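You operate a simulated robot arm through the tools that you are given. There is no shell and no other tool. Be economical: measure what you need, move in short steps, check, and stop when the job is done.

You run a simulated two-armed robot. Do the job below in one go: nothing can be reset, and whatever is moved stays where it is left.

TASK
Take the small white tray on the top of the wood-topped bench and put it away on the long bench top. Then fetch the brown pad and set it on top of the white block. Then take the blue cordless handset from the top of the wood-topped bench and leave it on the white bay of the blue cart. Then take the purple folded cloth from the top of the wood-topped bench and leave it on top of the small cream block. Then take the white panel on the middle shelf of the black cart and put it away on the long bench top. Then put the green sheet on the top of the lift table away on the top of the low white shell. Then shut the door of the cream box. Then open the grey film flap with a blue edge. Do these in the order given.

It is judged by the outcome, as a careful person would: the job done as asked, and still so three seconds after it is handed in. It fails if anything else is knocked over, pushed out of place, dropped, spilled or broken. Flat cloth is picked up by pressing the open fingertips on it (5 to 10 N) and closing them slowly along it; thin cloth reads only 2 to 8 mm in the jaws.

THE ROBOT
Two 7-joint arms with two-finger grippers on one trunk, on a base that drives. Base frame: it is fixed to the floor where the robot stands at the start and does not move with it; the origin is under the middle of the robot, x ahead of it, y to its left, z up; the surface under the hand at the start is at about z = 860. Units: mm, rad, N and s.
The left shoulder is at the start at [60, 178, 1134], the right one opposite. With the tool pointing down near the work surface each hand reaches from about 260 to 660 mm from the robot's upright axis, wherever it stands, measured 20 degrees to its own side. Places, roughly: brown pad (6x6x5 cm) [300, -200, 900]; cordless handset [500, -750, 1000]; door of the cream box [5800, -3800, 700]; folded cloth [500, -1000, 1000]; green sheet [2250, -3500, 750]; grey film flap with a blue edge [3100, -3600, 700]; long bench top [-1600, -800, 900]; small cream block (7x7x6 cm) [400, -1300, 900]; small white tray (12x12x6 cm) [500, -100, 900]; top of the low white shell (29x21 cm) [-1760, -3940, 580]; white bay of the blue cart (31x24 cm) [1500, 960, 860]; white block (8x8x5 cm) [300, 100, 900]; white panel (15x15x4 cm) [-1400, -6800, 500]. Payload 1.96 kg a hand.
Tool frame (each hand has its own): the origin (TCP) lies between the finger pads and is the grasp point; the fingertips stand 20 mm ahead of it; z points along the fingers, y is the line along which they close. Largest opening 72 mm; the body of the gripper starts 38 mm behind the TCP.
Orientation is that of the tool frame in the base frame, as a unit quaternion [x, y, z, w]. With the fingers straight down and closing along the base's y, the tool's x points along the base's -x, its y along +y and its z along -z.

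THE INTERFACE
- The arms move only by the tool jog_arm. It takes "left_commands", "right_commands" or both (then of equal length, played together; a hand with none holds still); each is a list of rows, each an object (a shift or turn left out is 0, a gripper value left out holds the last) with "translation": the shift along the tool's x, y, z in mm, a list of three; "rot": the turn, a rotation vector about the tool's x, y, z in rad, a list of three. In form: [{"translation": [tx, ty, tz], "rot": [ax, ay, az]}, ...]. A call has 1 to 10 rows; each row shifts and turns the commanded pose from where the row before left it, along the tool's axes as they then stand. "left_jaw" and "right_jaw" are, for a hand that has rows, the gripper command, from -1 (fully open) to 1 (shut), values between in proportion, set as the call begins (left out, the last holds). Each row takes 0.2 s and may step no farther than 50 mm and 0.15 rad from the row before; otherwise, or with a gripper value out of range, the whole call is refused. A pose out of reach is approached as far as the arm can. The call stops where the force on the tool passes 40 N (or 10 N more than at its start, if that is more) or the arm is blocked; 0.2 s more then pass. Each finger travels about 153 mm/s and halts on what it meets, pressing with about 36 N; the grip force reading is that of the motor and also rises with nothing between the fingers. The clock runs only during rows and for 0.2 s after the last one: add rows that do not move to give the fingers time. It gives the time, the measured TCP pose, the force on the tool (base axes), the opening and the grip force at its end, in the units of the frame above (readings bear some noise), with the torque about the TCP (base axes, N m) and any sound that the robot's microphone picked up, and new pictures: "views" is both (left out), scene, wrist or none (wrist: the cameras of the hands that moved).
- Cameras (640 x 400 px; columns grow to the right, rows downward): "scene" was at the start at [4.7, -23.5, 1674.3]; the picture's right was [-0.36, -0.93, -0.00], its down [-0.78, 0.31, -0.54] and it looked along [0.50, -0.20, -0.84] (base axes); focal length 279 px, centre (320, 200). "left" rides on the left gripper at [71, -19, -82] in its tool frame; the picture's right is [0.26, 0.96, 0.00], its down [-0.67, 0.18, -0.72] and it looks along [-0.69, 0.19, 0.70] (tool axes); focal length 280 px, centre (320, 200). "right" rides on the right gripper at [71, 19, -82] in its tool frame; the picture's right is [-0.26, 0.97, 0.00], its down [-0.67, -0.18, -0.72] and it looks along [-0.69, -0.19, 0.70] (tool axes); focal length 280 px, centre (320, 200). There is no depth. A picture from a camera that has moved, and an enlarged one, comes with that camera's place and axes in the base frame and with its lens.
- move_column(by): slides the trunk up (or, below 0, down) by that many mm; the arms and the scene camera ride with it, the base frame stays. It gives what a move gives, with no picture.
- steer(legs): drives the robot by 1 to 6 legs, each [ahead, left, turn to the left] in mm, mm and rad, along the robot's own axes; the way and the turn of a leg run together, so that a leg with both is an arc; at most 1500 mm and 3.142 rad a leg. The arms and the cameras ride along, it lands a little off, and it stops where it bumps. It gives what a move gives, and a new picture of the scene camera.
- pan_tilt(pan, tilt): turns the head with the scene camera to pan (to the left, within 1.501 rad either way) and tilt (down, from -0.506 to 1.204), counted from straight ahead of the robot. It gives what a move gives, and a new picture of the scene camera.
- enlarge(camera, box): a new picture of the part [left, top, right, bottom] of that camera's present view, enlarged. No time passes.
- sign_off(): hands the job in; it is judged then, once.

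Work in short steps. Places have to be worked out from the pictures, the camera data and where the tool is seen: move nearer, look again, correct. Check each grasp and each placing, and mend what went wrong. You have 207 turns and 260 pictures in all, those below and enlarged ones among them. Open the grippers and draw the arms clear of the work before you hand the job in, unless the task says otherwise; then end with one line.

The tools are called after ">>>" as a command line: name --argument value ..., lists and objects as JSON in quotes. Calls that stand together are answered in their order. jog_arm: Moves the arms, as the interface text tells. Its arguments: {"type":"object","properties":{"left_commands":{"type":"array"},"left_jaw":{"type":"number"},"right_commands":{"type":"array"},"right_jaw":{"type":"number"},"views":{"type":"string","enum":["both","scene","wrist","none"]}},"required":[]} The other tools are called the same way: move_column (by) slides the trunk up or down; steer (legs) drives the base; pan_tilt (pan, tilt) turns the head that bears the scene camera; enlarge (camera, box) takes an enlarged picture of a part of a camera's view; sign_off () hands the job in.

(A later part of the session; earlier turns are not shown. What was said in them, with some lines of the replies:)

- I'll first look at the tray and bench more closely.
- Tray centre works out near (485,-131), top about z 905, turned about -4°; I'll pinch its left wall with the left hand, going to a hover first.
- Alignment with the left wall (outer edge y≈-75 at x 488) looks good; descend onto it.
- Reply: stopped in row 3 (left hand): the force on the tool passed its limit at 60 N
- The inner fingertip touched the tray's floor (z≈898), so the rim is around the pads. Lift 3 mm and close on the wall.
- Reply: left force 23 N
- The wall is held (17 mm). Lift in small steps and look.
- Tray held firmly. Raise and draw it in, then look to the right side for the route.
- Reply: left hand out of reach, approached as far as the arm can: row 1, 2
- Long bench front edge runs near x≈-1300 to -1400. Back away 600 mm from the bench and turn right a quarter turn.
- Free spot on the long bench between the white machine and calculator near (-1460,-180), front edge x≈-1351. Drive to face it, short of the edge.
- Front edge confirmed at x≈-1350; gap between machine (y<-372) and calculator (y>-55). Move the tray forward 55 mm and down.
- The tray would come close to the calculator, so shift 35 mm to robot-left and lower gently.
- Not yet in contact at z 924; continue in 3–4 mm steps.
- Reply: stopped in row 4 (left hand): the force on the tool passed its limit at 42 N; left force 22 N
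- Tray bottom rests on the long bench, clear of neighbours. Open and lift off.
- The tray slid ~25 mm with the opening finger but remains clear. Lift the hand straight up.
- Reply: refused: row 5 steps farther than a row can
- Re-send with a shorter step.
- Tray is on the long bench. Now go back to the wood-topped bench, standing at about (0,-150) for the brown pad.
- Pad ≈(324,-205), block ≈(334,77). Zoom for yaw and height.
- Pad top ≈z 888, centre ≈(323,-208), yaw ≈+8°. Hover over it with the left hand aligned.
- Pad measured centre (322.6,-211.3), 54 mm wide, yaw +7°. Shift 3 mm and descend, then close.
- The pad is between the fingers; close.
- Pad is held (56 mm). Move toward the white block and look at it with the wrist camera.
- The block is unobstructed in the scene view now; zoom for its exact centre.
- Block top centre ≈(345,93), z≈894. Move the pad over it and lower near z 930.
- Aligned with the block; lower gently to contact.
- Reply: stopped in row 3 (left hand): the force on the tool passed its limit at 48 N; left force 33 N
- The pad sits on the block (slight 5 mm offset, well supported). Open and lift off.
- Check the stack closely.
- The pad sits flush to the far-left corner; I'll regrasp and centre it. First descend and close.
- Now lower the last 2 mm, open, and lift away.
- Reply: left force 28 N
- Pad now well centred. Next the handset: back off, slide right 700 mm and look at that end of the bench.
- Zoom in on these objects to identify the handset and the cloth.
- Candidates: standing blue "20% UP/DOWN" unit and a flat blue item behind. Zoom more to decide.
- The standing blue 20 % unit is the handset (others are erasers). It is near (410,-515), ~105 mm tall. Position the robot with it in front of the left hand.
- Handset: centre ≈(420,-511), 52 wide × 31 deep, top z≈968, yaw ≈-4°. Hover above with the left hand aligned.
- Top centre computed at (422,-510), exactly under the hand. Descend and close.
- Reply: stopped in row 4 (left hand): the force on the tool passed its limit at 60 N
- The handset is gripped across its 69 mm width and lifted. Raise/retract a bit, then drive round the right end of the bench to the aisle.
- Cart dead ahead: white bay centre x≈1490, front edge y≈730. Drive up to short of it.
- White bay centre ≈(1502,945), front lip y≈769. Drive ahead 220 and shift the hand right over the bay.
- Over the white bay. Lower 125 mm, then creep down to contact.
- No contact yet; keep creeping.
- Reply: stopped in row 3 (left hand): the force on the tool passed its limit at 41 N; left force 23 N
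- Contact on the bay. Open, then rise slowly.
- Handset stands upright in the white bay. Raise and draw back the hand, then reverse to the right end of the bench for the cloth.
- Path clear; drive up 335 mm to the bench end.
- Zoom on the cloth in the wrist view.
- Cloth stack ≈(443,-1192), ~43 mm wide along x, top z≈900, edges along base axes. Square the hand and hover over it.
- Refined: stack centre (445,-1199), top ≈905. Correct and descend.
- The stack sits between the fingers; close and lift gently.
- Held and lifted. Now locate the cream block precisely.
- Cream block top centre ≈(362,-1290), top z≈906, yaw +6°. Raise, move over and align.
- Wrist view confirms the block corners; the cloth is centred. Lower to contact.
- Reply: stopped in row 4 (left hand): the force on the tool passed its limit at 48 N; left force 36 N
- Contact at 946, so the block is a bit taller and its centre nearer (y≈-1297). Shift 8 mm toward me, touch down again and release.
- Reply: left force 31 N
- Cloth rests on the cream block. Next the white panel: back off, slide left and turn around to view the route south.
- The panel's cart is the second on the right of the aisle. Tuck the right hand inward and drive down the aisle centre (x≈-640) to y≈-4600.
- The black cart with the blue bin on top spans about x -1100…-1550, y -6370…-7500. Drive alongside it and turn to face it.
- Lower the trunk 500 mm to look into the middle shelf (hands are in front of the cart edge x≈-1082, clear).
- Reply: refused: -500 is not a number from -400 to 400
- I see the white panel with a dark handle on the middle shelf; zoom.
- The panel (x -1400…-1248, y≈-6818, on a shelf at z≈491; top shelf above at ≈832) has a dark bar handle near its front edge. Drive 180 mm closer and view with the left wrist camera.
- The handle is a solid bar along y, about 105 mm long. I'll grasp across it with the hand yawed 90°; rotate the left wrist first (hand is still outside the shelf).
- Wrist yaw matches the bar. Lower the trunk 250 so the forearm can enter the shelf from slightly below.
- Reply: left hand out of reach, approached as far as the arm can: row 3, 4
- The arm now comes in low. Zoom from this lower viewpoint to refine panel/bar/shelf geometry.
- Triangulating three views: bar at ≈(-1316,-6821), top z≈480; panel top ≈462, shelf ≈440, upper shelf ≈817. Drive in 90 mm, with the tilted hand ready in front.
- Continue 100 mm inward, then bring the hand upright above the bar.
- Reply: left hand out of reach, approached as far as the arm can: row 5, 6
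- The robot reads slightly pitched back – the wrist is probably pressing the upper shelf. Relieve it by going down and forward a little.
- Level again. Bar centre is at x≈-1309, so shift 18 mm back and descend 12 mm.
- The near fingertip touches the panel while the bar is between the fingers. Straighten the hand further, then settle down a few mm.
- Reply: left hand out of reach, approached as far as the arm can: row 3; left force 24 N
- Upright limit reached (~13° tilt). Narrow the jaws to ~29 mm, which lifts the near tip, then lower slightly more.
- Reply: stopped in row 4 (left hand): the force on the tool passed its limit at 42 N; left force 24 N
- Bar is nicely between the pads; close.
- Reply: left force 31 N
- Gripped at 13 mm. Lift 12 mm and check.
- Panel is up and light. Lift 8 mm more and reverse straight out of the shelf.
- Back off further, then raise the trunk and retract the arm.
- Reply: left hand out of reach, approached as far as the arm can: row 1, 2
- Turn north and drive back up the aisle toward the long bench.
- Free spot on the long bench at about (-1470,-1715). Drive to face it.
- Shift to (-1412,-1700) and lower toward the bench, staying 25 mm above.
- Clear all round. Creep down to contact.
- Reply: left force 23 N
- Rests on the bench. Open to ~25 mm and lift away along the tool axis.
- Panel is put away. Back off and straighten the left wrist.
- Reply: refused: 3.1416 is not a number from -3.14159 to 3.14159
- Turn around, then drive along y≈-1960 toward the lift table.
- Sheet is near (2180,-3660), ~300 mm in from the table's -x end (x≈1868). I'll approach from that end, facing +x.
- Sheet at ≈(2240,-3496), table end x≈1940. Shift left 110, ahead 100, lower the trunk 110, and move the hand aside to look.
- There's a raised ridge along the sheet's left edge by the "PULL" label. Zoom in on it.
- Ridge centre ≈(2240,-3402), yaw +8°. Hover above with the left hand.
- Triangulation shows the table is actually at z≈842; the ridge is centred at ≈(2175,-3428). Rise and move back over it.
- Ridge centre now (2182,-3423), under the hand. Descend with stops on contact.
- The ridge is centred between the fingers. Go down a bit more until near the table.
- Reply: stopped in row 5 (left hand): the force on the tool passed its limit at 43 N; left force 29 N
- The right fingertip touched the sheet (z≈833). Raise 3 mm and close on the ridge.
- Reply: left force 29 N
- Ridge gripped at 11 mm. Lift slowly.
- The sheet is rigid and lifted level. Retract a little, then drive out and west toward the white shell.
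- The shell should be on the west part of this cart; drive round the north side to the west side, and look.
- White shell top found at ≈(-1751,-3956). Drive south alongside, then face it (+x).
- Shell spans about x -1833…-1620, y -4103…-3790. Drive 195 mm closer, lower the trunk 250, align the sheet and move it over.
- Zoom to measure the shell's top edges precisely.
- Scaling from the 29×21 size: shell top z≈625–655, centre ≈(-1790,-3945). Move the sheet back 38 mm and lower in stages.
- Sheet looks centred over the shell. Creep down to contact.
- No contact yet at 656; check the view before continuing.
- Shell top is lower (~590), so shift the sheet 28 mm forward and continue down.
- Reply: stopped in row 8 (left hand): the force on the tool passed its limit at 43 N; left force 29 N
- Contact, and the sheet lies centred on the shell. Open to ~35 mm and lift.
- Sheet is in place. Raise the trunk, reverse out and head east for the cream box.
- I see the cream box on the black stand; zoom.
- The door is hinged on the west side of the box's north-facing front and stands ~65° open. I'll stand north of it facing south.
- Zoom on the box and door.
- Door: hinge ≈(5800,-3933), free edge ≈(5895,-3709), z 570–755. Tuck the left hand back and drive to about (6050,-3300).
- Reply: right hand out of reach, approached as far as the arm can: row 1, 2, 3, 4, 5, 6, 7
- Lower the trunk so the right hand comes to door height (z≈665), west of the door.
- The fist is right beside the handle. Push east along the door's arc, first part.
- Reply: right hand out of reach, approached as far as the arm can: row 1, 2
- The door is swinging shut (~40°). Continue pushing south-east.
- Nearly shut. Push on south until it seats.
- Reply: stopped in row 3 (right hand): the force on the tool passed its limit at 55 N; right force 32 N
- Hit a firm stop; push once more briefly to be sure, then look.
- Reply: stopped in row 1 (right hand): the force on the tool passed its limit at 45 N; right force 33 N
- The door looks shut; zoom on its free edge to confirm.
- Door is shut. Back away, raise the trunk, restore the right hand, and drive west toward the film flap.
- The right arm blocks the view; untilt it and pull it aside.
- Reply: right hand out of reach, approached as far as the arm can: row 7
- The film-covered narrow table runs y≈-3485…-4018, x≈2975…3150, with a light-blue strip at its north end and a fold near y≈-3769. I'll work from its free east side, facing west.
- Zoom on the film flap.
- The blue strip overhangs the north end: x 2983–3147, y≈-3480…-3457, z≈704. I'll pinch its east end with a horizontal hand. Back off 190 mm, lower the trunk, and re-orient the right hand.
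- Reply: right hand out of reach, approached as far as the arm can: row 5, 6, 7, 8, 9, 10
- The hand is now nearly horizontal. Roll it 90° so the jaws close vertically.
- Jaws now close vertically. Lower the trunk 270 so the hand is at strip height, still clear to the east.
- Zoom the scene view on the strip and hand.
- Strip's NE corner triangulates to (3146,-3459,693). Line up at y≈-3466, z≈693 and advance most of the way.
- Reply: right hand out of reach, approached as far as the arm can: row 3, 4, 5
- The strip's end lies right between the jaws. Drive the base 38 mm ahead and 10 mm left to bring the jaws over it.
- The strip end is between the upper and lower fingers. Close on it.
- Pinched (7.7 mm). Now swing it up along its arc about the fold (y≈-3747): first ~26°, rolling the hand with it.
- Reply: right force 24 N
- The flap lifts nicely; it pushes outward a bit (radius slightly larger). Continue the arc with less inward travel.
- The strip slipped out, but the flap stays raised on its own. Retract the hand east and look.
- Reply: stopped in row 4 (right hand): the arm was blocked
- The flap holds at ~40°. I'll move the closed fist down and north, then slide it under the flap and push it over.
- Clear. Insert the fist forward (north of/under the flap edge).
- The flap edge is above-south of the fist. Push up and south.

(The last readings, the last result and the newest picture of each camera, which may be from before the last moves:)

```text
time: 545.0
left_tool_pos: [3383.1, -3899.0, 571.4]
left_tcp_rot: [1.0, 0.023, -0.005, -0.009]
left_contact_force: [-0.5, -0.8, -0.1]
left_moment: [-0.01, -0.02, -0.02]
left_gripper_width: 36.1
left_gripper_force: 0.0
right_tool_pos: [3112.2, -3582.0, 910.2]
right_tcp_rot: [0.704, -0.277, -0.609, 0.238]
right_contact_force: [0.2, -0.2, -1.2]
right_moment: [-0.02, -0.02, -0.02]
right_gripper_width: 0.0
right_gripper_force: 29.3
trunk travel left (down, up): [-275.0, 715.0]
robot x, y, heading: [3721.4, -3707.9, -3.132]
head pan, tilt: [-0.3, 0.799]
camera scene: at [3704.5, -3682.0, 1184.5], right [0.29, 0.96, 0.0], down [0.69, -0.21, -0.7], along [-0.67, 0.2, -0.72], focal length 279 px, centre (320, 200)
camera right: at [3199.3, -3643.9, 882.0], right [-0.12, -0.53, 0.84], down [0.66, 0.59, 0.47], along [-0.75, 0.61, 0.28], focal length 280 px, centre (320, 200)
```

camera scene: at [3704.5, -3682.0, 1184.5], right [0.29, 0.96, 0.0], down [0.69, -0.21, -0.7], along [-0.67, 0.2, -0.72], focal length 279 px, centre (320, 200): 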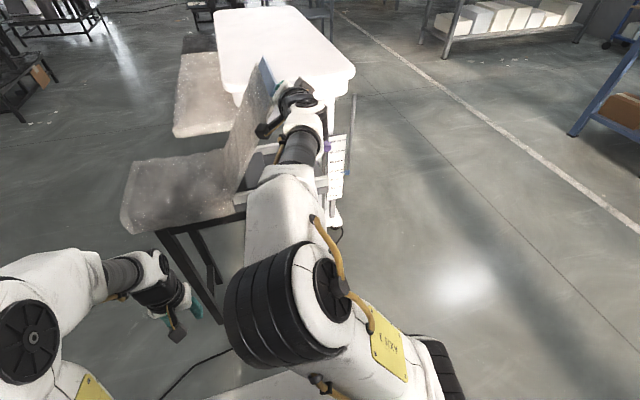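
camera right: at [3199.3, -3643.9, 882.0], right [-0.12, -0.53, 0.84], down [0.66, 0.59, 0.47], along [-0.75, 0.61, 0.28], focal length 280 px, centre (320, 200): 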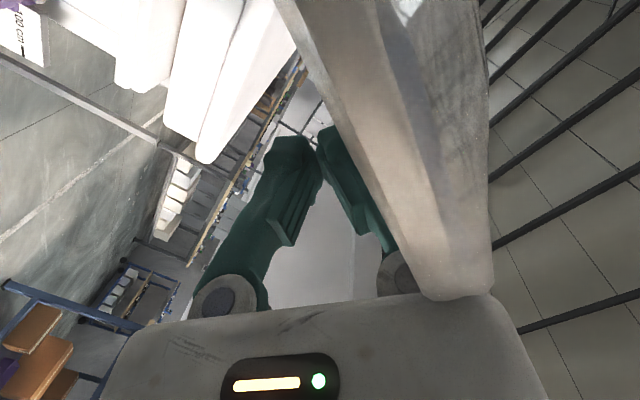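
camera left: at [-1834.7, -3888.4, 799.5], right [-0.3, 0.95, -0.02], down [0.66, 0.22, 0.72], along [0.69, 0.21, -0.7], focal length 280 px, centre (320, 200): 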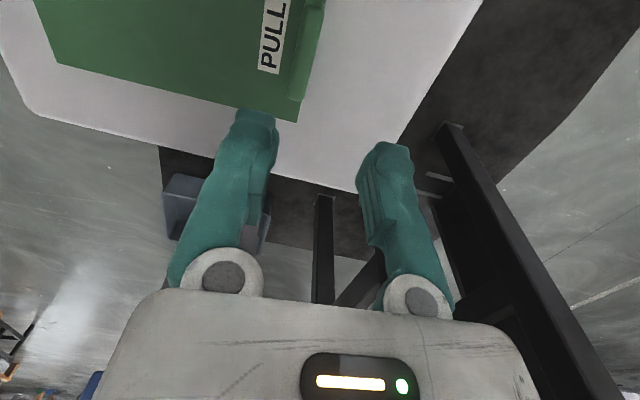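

Flap now ~65° up. Keep pushing south.

>>> jog_arm --right_commands '[{"translation": [21.4, 34.8, -1]}, {"translation": [21.4, 34.8, -1]}, {"translation": [24, 32, -1]}, {"translation": [27, 29.4, 0]}, {}]'

```text
time: 546.2
left_tool_pos: [3382.8, -3899.6, 571.9]
left_tcp_rot: [1.0, 0.023, -0.004, -0.009]
left_contact_force: [-0.3, -0.5, -0.1]
left_moment: [0.0, 0.01, 0.01]
left_gripper_width: 35.9
left_gripper_force: 0.1
right_tool_pos: [3113.4, -3742.6, 929.8]
right_tcp_rot: [0.704, -0.275, -0.61, 0.239]
right_contact_force: [3.6, -0.3, -1.0]
right_moment: [0.06, 0.17, 0.13]
right_gripper_width: 0.1
right_gripper_force: 28.8
trunk travel left (down, up): [-275.0, 715.0]
robot x, y, heading: [3720.4, -3705.7, -3.127]
head pan, tilt: [-0.3, 0.799]
camera scene: at [3704.9, -3682.0, 1184.4], right [0.29, 0.96, 0.0], down [0.69, -0.21, -0.7], along [-0.67, 0.2, -0.72], focal length 279 px, centre (320, 200)
camera right: at [3200.3, -3804.2, 901.6], right [-0.12, -0.53, 0.84], down [0.65, 0.59, 0.47], along [-0.75, 0.6, 0.28], focal length 280 px, centre (320, 200)
```

scene: 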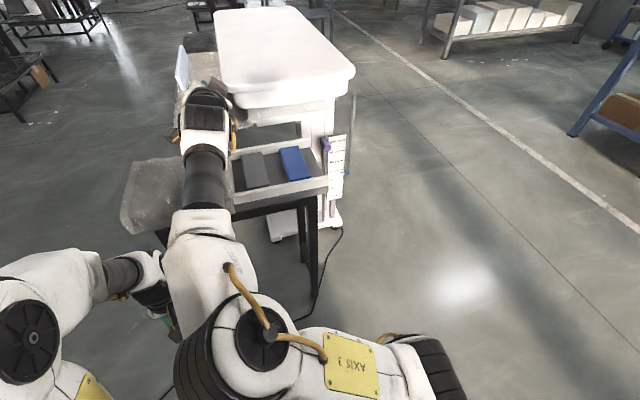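
right: 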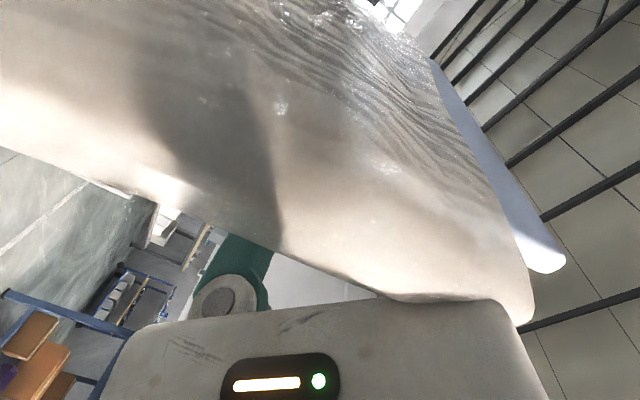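

Flap is past vertical. Strafe the base 80 mm left to push it further over.

>>> steer --legs '[[0, 80, 0]]'

```text
time: 547.4
left_tool_pos: [3382.6, -3972.8, 571.2]
left_tcp_rot: [1.0, 0.02, -0.005, -0.008]
left_contact_force: [0.1, -0.2, 0.1]
left_moment: [-0.02, 0.01, -0.01]
left_gripper_width: 36.3
left_gripper_force: 0.1
right_tool_pos: [3112.7, -3803.2, 932.3]
right_tcp_rot: [0.699, -0.285, -0.613, 0.233]
right_contact_force: [3.2, 6.9, 4.0]
right_moment: [-0.2, -0.06, 0.34]
right_gripper_width: 0.1
right_gripper_force: 29.7
trunk travel left (down, up): [-275.0, 715.0]
robot x, y, heading: [3721.9, -3787.0, -3.138]
head pan, tilt: [-0.3, 0.799]
stopped in leg 1: the force on the tool passed its limit at 45 N (the readings are from after the stop); the commanded pose is now the measured one
camera scene: at [3706.3, -3758.2, 1184.5], right [0.29, 0.96, 0.0], down [0.69, -0.21, -0.7], along [-0.67, 0.2, -0.72], focal length 279 px, centre (320, 200)
```

scene: 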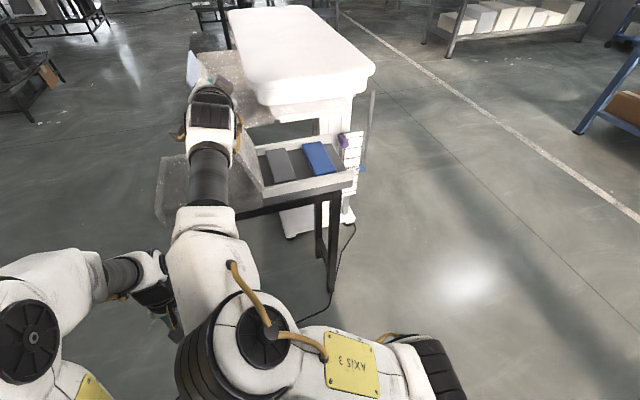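

Firm resistance — the flap is at its open stop. Ease off north, withdraw the hand east, and look.

>>> jog_arm --right_commands '[{"translation": [-20, -22, 0]}, {"translation": [-20, -22, 0]}, {"translation": [-20, -22, 0]}, {"translation": [-20, -22, 0]}, {"translation": [-20, -22, 0]}, {}]'

>>> pan_tilt --pan 0 --tilt 0.7

```text
time: 548.8
left_tool_pos: [3383.1, -3975.1, 572.0]
left_tcp_rot: [1.0, 0.022, -0.004, -0.008]
left_contact_force: [0.3, 0.4, -0.7]
left_moment: [0.03, -0.02, -0.01]
left_gripper_width: 36.0
left_gripper_force: 0.1
right_tool_pos: [3115.4, -3655.6, 930.2]
right_tcp_rot: [0.7, -0.284, -0.613, 0.233]
right_contact_force: [0.3, 0.1, 0.1]
right_moment: [0.01, -0.01, -0.02]
right_gripper_width: 0.1
right_gripper_force: 29.6
trunk travel left (down, up): [-275.0, 715.0]
robot x, y, heading: [3723.1, -3786.2, -3.136]
head pan, tilt: [-0.3, 0.799]
camera scene: at [3705.4, -3759.1, 1184.5], right [0.29, 0.96, 0.0], down [0.69, -0.21, -0.7], along [-0.67, 0.2, -0.72], focal length 279 px, centre (320, 200)
camera right: at [3201.0, -3720.6, 901.5], right [-0.13, -0.53, 0.84], down [0.67, 0.58, 0.47], along [-0.73, 0.62, 0.28], focal length 280 px, centre (320, 200)
```

scene: 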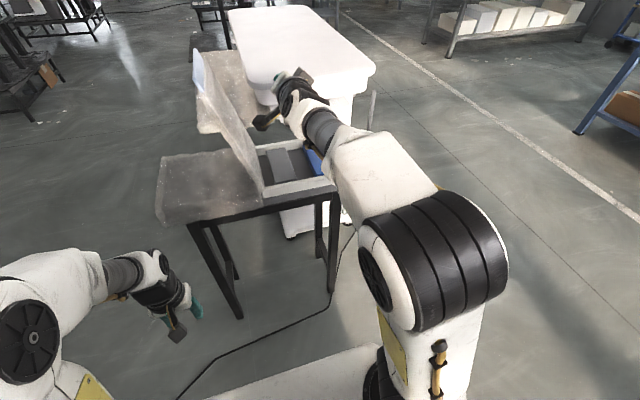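
right: 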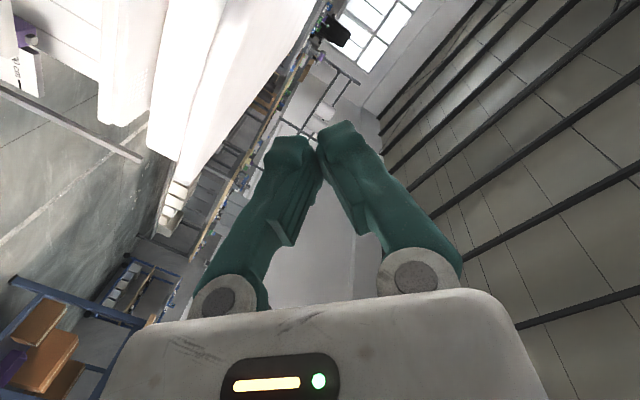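

```text
time: 549.5
left_tool_pos: [3383.7, -3974.4, 571.9]
left_tcp_rot: [1.0, 0.022, -0.004, -0.008]
left_contact_force: [0.0, -0.1, -0.2]
left_moment: [0.0, -0.01, -0.02]
left_gripper_width: 35.9
left_gripper_force: 0.0
right_tool_pos: [3114.6, -3656.8, 929.9]
right_tcp_rot: [0.7, -0.284, -0.612, 0.234]
right_contact_force: [0.4, 0.0, 0.9]
right_moment: [-0.03, 0.02, 0.0]
right_gripper_width: 0.3
right_gripper_force: 29.3
trunk travel left (down, up): [-275.0, 715.0]
robot x, y, heading: [3722.7, -3781.3, -3.132]
head pan, tilt: [0.0, 0.7]
camera scene: at [3697.6, -3783.0, 1192.7], right [0.0, 1.0, 0.0], down [0.64, 0.0, -0.76], along [-0.76, 0.0, -0.64], focal length 279 px, centre (320, 200)
```

scene: 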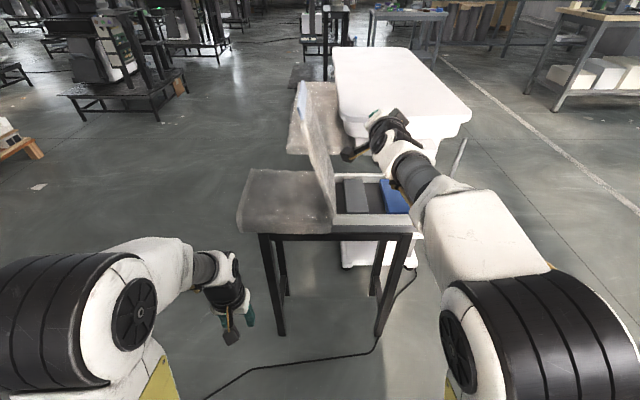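

The flap stays open past vertical. Back the robot straight out, open the grippers and check once more.

>>> steer --legs '[[-300, 0, 0]]'

>>> jog_arm --right_commands '[{}, {}, {}]' --left_commands '[{}, {}, {}]' --right_jaw -1 --left_jaw -1 --views "scene"

```text
time: 551.6
left_tool_pos: [3683.6, -3973.0, 571.9]
left_tcp_rot: [1.0, 0.021, -0.005, -0.007]
left_contact_force: [1.1, 0.7, 0.6]
left_moment: [-0.04, -0.04, 0.02]
left_gripper_width: 36.0
left_gripper_force: 0.0
right_tool_pos: [3415.6, -3655.0, 929.4]
right_tcp_rot: [0.7, -0.284, -0.613, 0.233]
right_contact_force: [-0.1, -0.7, -0.6]
right_moment: [-0.01, 0.03, 0.01]
right_gripper_width: 0.1
right_gripper_force: 30.0
trunk travel left (down, up): [-275.0, 715.0]
robot x, y, heading: [4023.6, -3780.5, -3.138]
head pan, tilt: [0.0, 0.7]
camera scene: at [3998.1, -3781.8, 1192.7], right [0.0, 1.0, 0.0], down [0.64, 0.0, -0.77], along [-0.77, 0.0, -0.64], focal length 279 px, centre (320, 200)
```

scene: 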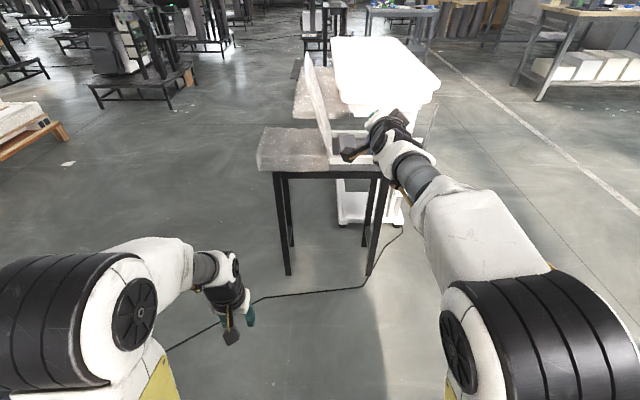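

```text
time: 552.4
left_tool_pos: [3683.3, -3973.6, 570.7]
left_tcp_rot: [1.0, 0.021, -0.004, -0.007]
left_contact_force: [-0.3, 0.1, -0.9]
left_moment: [0.0, 0.0, 0.01]
left_gripper_width: 72.1
left_gripper_force: 0.0
right_tool_pos: [3415.5, -3655.9, 930.3]
right_tcp_rot: [0.7, -0.283, -0.613, 0.233]
right_contact_force: [0.1, 0.0, -0.1]
right_moment: [0.02, -0.02, -0.01]
right_gripper_width: 72.1
right_gripper_force: 0.1
trunk travel left (down, up): [-275.0, 715.0]
robot x, y, heading: [4023.6, -3783.7, -3.138]
head pan, tilt: [0.0, 0.7]
camera scene: at [3997.7, -3781.8, 1192.7], right [0.0, 1.0, 0.0], down [0.64, 0.0, -0.76], along [-0.76, 0.0, -0.64], focal length 279 px, centre (320, 200)
```

scene: 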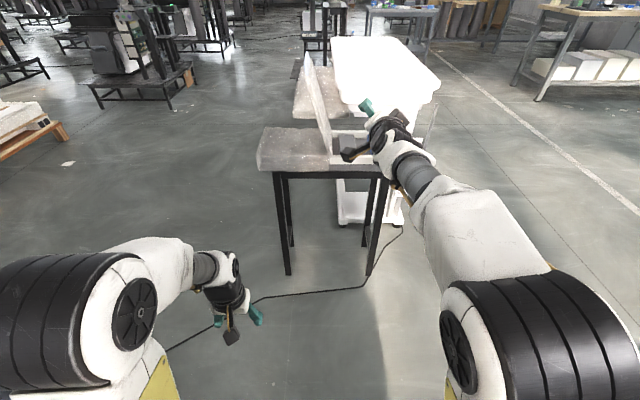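

The flap is still open, both grippers are open, and the arms are clear of the work. Handing in.

>>> sign_off

```text
The job is handed in.
```

All eight jobs were done in the order given. The tray and panel are on the long bench, the pad is on the white block, and the blue handset stands in the white bay. The purple cloth is on the cream block, the green sheet is on the white shell, the cream box door is shut, and the film flap is open, held just past vertical.
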